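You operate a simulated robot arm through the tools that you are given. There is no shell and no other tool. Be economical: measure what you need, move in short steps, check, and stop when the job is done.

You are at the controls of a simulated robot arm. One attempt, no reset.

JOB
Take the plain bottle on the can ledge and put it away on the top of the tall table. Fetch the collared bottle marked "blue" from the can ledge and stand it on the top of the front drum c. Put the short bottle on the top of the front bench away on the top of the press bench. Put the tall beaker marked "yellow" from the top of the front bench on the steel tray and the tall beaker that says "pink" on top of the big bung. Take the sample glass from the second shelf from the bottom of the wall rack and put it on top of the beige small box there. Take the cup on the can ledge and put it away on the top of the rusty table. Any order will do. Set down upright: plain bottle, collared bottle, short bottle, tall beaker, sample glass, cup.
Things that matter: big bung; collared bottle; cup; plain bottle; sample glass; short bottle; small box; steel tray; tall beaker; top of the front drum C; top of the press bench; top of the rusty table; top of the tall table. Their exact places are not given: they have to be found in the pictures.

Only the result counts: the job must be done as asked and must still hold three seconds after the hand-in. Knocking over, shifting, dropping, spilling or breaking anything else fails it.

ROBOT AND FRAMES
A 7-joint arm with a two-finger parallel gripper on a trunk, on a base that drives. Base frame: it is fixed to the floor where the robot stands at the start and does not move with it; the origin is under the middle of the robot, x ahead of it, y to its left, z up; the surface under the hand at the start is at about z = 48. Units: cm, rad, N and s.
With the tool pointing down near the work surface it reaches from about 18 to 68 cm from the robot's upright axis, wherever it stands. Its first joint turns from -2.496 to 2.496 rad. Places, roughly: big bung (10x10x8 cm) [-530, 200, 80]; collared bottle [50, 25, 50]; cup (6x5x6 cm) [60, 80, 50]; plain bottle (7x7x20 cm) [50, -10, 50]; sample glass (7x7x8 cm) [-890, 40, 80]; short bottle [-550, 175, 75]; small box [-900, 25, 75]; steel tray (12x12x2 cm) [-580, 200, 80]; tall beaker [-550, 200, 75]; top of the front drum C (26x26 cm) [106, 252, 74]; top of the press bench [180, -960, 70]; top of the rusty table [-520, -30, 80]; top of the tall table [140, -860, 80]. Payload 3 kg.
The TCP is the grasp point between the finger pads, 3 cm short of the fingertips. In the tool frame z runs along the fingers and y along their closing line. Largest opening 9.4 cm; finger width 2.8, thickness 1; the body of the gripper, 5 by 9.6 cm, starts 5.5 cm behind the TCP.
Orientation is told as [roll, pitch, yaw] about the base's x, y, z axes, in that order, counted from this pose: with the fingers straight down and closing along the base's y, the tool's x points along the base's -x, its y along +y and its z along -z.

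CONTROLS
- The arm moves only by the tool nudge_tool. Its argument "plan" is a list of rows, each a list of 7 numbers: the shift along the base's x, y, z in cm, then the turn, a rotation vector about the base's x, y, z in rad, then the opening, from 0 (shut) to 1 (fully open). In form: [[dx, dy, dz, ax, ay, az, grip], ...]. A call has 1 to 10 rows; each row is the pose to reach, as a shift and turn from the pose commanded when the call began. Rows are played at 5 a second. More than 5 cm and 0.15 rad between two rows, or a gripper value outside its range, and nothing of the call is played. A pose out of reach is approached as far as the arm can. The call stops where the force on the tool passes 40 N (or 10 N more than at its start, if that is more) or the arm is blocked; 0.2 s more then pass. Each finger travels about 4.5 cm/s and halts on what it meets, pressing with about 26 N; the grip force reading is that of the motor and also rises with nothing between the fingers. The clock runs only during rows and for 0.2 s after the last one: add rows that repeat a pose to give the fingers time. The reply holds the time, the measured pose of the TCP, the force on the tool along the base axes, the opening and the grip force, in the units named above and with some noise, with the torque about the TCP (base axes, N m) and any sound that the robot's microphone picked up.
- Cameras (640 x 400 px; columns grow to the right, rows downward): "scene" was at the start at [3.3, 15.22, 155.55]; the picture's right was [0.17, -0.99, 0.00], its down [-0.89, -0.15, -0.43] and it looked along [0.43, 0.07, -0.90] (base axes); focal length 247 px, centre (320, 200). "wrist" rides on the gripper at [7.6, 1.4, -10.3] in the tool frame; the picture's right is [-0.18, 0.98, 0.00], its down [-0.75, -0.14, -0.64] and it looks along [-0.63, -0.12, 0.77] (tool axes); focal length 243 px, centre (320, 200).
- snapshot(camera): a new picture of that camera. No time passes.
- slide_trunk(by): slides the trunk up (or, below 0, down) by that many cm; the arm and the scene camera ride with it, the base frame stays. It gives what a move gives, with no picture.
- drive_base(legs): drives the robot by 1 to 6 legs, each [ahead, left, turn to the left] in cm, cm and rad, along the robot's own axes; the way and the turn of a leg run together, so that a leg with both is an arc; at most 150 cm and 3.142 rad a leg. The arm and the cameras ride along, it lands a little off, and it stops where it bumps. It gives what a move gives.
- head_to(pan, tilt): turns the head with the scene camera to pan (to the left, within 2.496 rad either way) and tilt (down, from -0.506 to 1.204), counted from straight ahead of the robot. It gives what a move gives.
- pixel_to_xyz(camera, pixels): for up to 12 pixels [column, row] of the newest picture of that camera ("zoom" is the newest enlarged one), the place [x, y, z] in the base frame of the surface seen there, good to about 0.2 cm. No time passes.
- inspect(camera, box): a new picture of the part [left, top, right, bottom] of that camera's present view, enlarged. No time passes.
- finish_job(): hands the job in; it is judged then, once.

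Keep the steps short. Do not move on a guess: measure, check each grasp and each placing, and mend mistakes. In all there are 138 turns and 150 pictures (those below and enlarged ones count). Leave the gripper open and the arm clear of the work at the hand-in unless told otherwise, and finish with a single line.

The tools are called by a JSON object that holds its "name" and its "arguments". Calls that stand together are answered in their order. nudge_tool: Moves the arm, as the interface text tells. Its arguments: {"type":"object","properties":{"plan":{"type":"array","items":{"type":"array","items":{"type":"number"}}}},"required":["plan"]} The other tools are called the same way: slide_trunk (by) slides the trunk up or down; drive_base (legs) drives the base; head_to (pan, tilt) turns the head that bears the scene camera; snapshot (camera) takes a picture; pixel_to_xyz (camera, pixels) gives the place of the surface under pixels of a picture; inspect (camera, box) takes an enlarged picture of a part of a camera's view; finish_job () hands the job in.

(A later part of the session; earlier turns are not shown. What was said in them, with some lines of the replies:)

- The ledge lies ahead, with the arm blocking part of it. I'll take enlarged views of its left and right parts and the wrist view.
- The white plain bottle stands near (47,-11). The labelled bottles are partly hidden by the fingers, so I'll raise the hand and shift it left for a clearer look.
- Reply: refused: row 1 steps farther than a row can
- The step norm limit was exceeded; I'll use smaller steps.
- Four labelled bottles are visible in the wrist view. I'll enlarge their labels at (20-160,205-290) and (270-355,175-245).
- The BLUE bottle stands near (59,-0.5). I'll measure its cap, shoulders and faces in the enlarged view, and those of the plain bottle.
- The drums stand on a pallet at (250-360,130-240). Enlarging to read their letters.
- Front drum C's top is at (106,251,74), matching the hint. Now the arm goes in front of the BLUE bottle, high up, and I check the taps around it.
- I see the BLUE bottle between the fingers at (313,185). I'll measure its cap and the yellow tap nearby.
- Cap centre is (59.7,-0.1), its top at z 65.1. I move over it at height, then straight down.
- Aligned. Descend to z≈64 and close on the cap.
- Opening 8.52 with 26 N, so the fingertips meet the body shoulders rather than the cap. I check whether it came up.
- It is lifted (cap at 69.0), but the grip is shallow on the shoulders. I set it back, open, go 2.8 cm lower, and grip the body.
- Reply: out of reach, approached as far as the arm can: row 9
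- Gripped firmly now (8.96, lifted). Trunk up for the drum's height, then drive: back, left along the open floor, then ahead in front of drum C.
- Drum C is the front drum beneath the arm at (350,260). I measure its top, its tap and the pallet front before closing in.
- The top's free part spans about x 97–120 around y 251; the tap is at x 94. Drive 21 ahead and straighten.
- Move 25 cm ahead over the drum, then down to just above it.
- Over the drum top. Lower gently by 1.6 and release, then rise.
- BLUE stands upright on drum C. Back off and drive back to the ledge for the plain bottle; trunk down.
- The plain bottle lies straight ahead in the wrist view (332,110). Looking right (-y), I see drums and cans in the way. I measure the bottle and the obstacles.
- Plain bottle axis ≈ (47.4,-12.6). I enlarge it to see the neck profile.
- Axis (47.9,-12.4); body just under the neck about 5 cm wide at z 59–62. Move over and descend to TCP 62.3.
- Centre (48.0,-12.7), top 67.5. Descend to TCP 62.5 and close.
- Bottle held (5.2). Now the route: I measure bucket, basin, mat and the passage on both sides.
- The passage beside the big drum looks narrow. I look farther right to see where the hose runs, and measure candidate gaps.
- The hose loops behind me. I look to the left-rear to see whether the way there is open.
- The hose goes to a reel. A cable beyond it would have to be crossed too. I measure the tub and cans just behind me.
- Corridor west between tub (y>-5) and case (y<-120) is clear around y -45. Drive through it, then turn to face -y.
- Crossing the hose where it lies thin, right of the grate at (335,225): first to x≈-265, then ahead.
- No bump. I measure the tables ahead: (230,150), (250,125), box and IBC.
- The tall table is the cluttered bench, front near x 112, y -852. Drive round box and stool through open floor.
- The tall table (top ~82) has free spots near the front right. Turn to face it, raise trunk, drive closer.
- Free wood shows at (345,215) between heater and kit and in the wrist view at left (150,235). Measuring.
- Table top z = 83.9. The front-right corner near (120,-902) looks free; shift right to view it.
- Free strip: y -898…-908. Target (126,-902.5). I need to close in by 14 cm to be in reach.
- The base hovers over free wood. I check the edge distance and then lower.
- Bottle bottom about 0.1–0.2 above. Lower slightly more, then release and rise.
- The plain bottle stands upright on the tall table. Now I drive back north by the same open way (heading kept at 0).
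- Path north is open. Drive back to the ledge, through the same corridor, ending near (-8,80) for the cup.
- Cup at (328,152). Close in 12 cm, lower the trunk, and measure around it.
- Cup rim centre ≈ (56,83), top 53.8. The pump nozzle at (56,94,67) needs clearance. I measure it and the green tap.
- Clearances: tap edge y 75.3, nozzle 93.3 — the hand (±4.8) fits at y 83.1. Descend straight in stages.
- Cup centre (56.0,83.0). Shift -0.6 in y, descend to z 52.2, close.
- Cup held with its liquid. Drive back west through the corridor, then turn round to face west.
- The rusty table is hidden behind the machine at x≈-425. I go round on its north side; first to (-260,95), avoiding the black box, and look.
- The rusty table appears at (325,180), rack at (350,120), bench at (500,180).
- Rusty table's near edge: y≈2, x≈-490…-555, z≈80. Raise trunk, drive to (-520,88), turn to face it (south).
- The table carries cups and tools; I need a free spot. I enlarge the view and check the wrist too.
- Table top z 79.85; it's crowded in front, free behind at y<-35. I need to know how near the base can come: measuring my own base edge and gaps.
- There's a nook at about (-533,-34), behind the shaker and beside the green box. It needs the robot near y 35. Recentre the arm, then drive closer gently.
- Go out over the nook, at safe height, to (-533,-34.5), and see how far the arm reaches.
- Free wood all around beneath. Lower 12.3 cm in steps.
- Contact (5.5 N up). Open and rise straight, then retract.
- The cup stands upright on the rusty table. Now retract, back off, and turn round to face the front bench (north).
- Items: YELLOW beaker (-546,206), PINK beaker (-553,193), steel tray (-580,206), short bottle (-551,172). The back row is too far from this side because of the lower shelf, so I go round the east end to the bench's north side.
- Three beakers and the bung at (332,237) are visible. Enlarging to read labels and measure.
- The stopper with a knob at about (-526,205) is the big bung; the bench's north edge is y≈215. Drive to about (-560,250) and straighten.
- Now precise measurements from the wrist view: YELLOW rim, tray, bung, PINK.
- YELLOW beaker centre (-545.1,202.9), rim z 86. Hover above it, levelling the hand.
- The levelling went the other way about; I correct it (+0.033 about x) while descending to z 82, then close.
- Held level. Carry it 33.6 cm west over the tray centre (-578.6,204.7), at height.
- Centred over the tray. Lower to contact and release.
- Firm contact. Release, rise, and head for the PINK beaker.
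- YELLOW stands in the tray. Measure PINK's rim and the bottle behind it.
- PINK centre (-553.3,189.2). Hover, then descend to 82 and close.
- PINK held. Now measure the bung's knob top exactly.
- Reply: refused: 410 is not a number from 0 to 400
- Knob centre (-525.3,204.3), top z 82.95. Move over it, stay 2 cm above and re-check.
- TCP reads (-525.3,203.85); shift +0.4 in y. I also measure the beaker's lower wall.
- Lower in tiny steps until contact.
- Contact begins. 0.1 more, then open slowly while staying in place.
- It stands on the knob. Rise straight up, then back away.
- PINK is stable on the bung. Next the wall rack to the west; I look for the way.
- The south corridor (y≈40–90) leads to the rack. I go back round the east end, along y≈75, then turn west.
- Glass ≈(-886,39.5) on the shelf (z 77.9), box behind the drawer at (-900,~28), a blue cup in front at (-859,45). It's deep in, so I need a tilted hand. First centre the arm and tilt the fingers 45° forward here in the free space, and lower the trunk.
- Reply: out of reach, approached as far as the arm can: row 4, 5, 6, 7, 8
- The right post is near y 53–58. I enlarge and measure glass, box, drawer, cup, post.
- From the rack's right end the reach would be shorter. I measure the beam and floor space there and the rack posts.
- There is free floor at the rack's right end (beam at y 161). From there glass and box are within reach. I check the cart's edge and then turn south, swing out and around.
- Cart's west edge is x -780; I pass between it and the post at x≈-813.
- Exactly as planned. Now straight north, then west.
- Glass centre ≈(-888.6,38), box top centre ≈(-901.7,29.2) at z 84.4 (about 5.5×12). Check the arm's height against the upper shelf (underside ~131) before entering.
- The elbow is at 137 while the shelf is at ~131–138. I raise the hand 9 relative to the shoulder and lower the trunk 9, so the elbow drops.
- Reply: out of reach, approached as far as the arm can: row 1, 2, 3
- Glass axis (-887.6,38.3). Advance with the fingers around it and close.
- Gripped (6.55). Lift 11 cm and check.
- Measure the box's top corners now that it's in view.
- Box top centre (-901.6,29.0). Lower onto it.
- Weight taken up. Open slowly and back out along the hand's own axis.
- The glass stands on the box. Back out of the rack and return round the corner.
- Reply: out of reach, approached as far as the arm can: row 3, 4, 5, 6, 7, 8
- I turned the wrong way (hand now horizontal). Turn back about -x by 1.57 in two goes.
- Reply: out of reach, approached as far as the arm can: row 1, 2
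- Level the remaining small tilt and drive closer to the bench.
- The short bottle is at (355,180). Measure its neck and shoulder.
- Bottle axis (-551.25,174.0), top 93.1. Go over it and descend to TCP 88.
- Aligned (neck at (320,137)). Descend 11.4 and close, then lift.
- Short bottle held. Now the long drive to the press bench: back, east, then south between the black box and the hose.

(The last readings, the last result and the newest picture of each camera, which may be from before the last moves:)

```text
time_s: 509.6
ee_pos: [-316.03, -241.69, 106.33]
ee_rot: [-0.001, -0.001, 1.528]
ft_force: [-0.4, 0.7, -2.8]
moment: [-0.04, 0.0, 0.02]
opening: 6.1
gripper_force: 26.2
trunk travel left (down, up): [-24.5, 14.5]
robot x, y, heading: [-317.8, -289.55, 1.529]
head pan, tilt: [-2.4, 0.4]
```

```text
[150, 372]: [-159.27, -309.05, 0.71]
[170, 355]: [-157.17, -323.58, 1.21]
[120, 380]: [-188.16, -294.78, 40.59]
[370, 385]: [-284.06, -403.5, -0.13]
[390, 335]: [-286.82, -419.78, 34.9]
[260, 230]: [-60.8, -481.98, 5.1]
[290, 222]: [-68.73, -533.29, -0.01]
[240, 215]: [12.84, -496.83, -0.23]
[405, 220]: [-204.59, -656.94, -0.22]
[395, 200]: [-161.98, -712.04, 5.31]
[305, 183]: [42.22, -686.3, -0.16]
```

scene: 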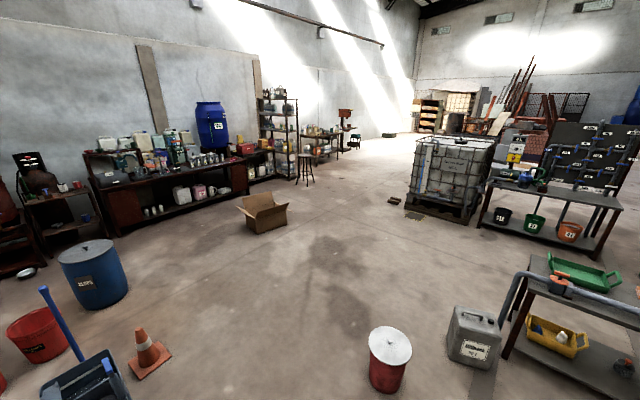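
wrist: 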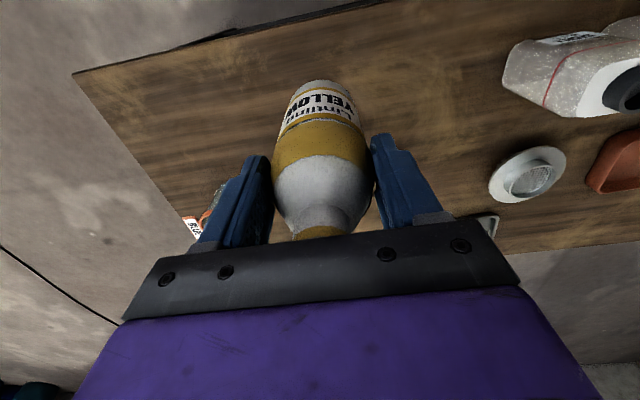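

Path: between cone and lidded bucket, then the known way, ending before the press bench.

{"name": "drive_base", "arguments": {"legs": [[-51.3, -90.2, 0], [-92.2, -68.9, 0], [-119.3, -20, 0], [-127.6, -60.4, 0], [-123.4, -40.2, 0], [-132.8, -55.6, 0]]}}

{"name": "drive_base", "arguments": {"legs": [[0, 0, -1.53]]}}

{"name": "head_to", "arguments": {"pan": 0.2, "tilt": 0.5}}

{"name": "snapshot", "arguments": {"camera": "scene"}}

```text
time_s: 545.6
ee_pos: [4.86, -895.11, 106.32]
ee_rot: [-0.001, -0.002, 1.588]
ft_force: [0.0, -1.1, -4.2]
moment: [0.02, -0.05, -0.04]
opening: 6.09
gripper_force: 26.2
trunk travel left (down, up): [-24.5, 14.5]
robot x, y, heading: [5.92, -942.59, 1.584]
head pan, tilt: [-2.4, 0.4]
```

```text
time_s: 549.8
ee_pos: [53.16, -940.06, 106.25]
ee_rot: [0.001, -0.003, 0.056]
ft_force: [0.9, 0.4, -3.1]
moment: [-0.02, 0.01, 0.0]
opening: 6.09
gripper_force: 25.9
trunk travel left (down, up): [-24.5, 14.5]
robot x, y, heading: [6.05, -942.84, 0.054]
head pan, tilt: [-2.4, 0.4]
```

```text
time_s: 552.1
ee_pos: [52.97, -940.13, 106.46]
ee_rot: [0.001, -0.003, 0.059]
ft_force: [0.1, -0.5, -3.4]
moment: [-0.01, 0.03, 0.04]
opening: 6.07
gripper_force: 26.0
trunk travel left (down, up): [-24.5, 14.5]
robot x, y, heading: [5.63, -942.54, 0.057]
head pan, tilt: [0.201, 0.499]
```

```text
26 pictures are left
```

scene: 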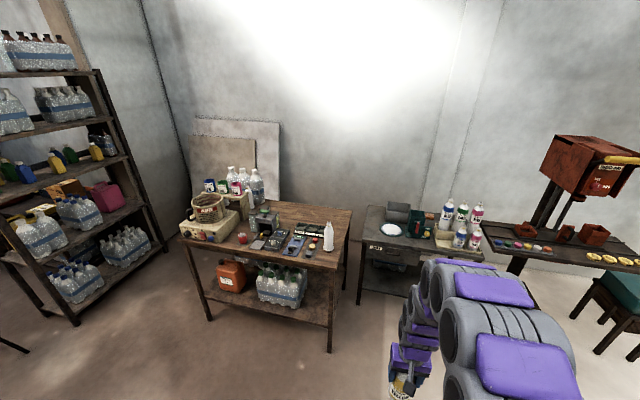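

{"name": "inspect", "arguments": {"camera": "scene", "box": [340, 180, 520, 310]}}

{"name": "pixel_to_xyz", "arguments": {"camera": "scene", "pixels": [[375, 240], [385, 245], [372, 220], [410, 243], [400, 213], [420, 240], [480, 262], [370, 255], [430, 250], [362, 240], [378, 212], [540, 255]]}}

```text
3.08 times, centred on (430, 245) of scene
```

zoom: 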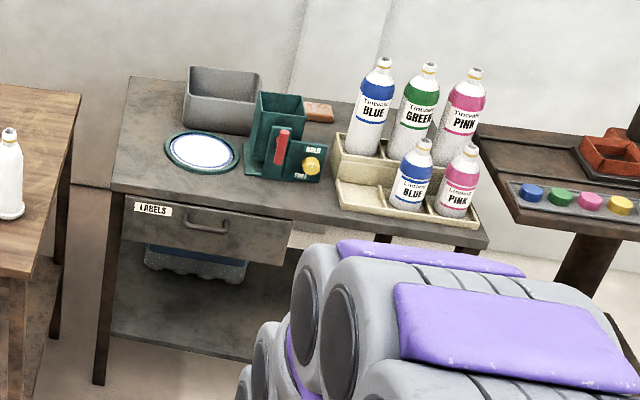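

```text
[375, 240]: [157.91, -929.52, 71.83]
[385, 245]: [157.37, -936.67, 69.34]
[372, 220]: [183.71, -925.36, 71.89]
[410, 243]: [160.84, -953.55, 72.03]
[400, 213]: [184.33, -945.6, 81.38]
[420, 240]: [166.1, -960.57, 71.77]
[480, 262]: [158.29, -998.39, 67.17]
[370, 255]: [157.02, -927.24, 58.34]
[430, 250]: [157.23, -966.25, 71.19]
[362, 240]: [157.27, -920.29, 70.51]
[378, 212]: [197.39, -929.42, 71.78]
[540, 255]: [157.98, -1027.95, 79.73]
```

The press bench (top 71.9, centre ≈(180,-960)) has a free strip at its left: y -922…-936. Drive to about (111,-950), clear of the tall table's corner.

{"name": "drive_base", "arguments": {"legs": [[0, -14, -0.057], [104, 0, 0]]}}

{"name": "head_to", "arguments": {"pan": 0.55, "tilt": 0.85}}

{"name": "snapshot", "arguments": {"camera": "scene"}}

{"name": "snapshot", "arguments": {"camera": "wrist"}}

```text
time_s: 558.4
ee_pos: [157.94, -952.94, 106.36]
ee_rot: [-0.021, -0.004, 0.014]
ft_force: [0.0, 2.0, -3.1]
moment: [-0.06, 0.05, 0.02]
opening: 6.1
gripper_force: 25.8
trunk travel left (down, up): [-24.5, 14.5]
robot x, y, heading: [110.38, -955.51, 0.012]
head pan, tilt: [0.201, 0.499]
```

```text
time_s: 559.2
ee_pos: [157.65, -953.23, 106.38]
ee_rot: [-0.014, -0.005, 0.018]
ft_force: [1.0, 1.8, -3.3]
moment: [-0.04, 0.03, 0.02]
opening: 6.1
gripper_force: 26.0
trunk travel left (down, up): [-24.5, 14.5]
robot x, y, heading: [110.17, -955.13, 0.005]
head pan, tilt: [0.55, 0.85]
```

```text
24 pictures are left
```

scene: 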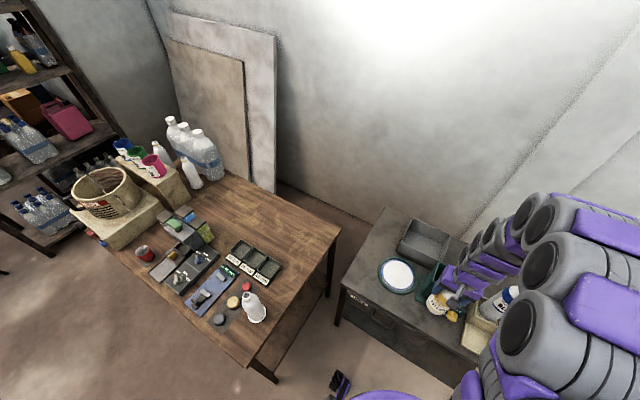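

```text
23 pictures are left
```

wrist: 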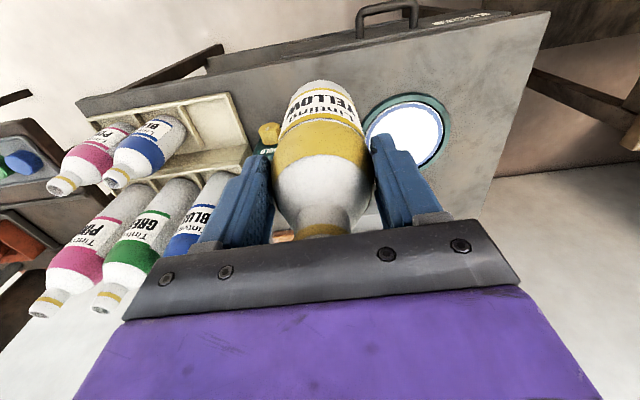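

{"name": "pixel_to_xyz", "arguments": {"camera": "wrist", "pixels": [[540, 20], [515, 100], [490, 195], [452, 130], [440, 160], [410, 95], [380, 110], [400, 60], [460, 60], [480, 130], [330, 70], [265, 135]]}}

```text
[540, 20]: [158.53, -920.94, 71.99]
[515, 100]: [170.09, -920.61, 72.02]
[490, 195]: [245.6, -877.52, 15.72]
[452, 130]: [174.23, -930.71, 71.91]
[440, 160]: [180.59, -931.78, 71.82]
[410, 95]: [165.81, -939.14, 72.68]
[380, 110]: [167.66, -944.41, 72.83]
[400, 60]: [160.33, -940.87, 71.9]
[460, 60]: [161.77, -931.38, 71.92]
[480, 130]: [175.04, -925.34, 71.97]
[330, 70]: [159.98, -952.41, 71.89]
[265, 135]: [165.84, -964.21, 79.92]
```

Spot (164.5,-928.5) is clear of plate and edges. Carry over, lower to 2 cm above.

{"name": "nudge_tool", "arguments": {"plan": [[1.3, 4.6, 0, 0, 0, 0, 0.2], [2.6, 9.2, 0, 0, 0, 0, 0.2], [3.9, 13.8, 0, 0, 0, 0, 0.2], [5.2, 18.4, 0, 0, 0, 0, 0.2], [6.4, 22.5, 0, 0, 0, 0, 0.2], [6.8, 24.6, -3, 0, 0, 0, 0.2], [6.8, 24.6, -8, 0, 0, 0, 0.2], [6.8, 24.6, -13, 0, 0, 0, 0.2], [6.8, 24.6, -18, 0, 0, 0, 0.2], [6.8, 24.6, -19, 0, 0, 0, 0.2]]}}

{"name": "snapshot", "arguments": {"camera": "wrist"}}

```text
time_s: 561.4
ee_pos: [164.79, -931.37, 87.54]
ee_rot: [0.006, -0.01, 0.015]
ft_force: [1.1, 0.6, -3.6]
moment: [0.01, 0.05, 0.01]
opening: 6.09
gripper_force: 26.0
trunk travel left (down, up): [-24.5, 14.5]
robot x, y, heading: [110.55, -955.85, 0.008]
head pan, tilt: [0.55, 0.85]
```

```text
22 pictures are left
```

wrist: 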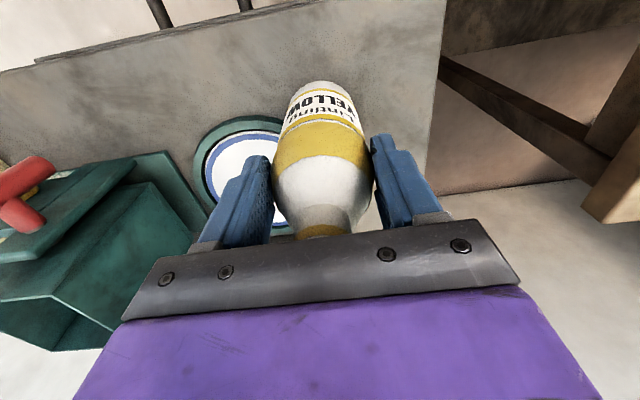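

Y reads -931.4; shift +2.9 and lower towards contact.

{"name": "nudge_tool", "arguments": {"plan": [[0, 1.5, 0, 0, 0, 0, 0.2], [0, 2.9, 0, 0, 0, 0, 0.2], [0, 2.9, -1.5, 0, 0, 0, 0.2], [0, 2.9, -2.5, 0, 0, 0, 0.2], [0, 2.9, -2.9, 0, 0, 0, 0.2], [0, 2.9, -2.9, 0, 0, 0, 0.2]]}}

{"name": "snapshot", "arguments": {"camera": "wrist"}}

```text
time_s: 562.8
ee_pos: [164.62, -928.01, 84.64]
ee_rot: [0.002, -0.008, 0.014]
ft_force: [-0.3, -0.7, -3.6]
moment: [-0.02, 0.06, -0.02]
opening: 6.09
gripper_force: 26.0
trunk travel left (down, up): [-24.5, 14.5]
robot x, y, heading: [110.29, -956.13, 0.013]
head pan, tilt: [0.55, 0.85]
```

```text
21 pictures are left
```

wrist: 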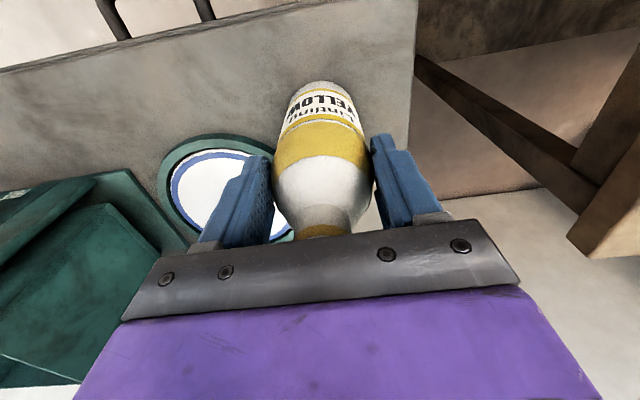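

Clear of the plate and edge. Lower the last few millimetres to contact.

{"name": "nudge_tool", "arguments": {"plan": [[0, 0, -0.2, 0, 0, 0, 0.2], [0, 0, -0.4, 0, 0, 0, 0.2], [0, 0, -0.5, 0, 0, 0, 0.2], [0, 0, -0.5, 0, 0, 0, 0.2]]}}

```text
time_s: 563.8
ee_pos: [164.48, -927.66, 84.22]
ee_rot: [0.0, -0.007, 0.015]
ft_force: [-0.9, 1.0, 19.4]
moment: [0.02, -0.19, 0.25]
opening: 6.05
gripper_force: 25.9
trunk travel left (down, up): [-24.5, 14.5]
robot x, y, heading: [110.87, -955.62, 0.009]
head pan, tilt: [0.55, 0.85]
```

Contact. Release, rise and withdraw.

{"name": "nudge_tool", "arguments": {"plan": [[0, 0, 0.1, 0, 0, 0, 0.7], [0, 0, 0.1, 0, 0, 0, 0.85], [0, 0, 0.1, 0, 0, 0, 1], [0, 0, 0.1, 0, 0, 0, 1], [0, 0, 4, 0, 0, 0, 1], [0, 0, 9, 0, 0, 0, 1], [0, 0, 14, 0, 0, 0, 1], [-4, -2, 16, 0, 0, 0, 1], [-8, -4, 16, 0, 0, 0, 1], [-12, -6, 16, 0, 0, 0, 1]]}}

{"name": "snapshot", "arguments": {"camera": "wrist"}}

{"name": "snapshot", "arguments": {"camera": "scene"}}

```text
time_s: 566.0
ee_pos: [152.44, -933.51, 100.11]
ee_rot: [0.0, -0.006, 0.015]
ft_force: [0.2, -0.5, 0.3]
moment: [0.01, -0.03, -0.04]
opening: 9.41
gripper_force: 0.0
trunk travel left (down, up): [-24.5, 14.5]
robot x, y, heading: [110.63, -956.01, 0.008]
head pan, tilt: [0.55, 0.85]
```

```text
20 pictures are left
```

wrist: 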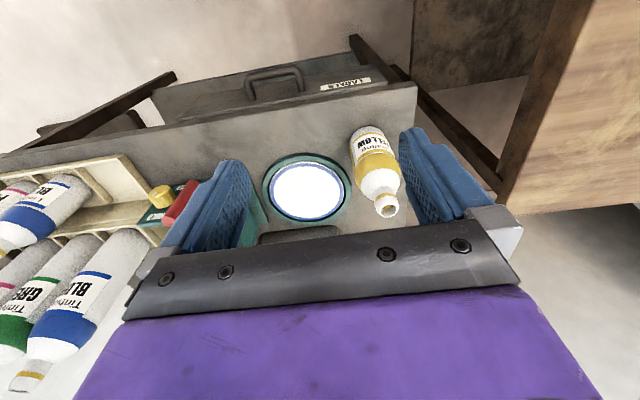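

```text
19 pictures are left
```

scene: 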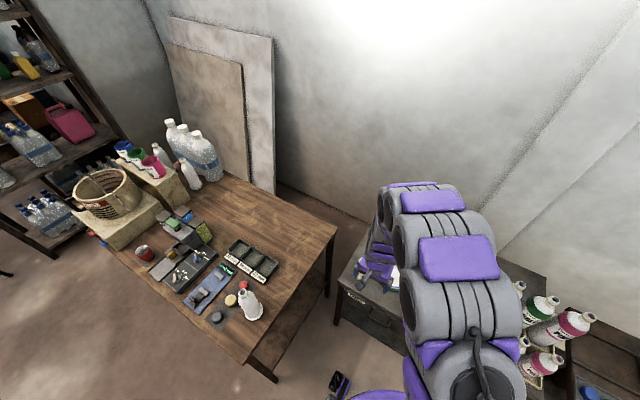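

The bottle stands upright on the press bench, and the plain bottle still stands on the tall table. Back away to leave the arm clear, then hand in.

{"name": "drive_base", "arguments": {"legs": [[-60, 0, 0]]}}

{"name": "finish_job", "arguments": {}}

```text
time_s: 569.4
ee_pos: [92.27, -934.26, 100.07]
ee_rot: [0.0, -0.007, 0.015]
ft_force: [0.2, 0.7, 0.2]
moment: [-0.01, 0.01, 0.01]
opening: 9.4
gripper_force: 0.0
trunk travel left (down, up): [-24.5, 14.5]
robot x, y, heading: [50.45, -956.71, 0.007]
head pan, tilt: [0.55, 0.85]
```

```text
The job is handed in.
```

All seven items were set down upright at their asked places and seen standing after release; the job is handed in with the gripper open and the arm clear.
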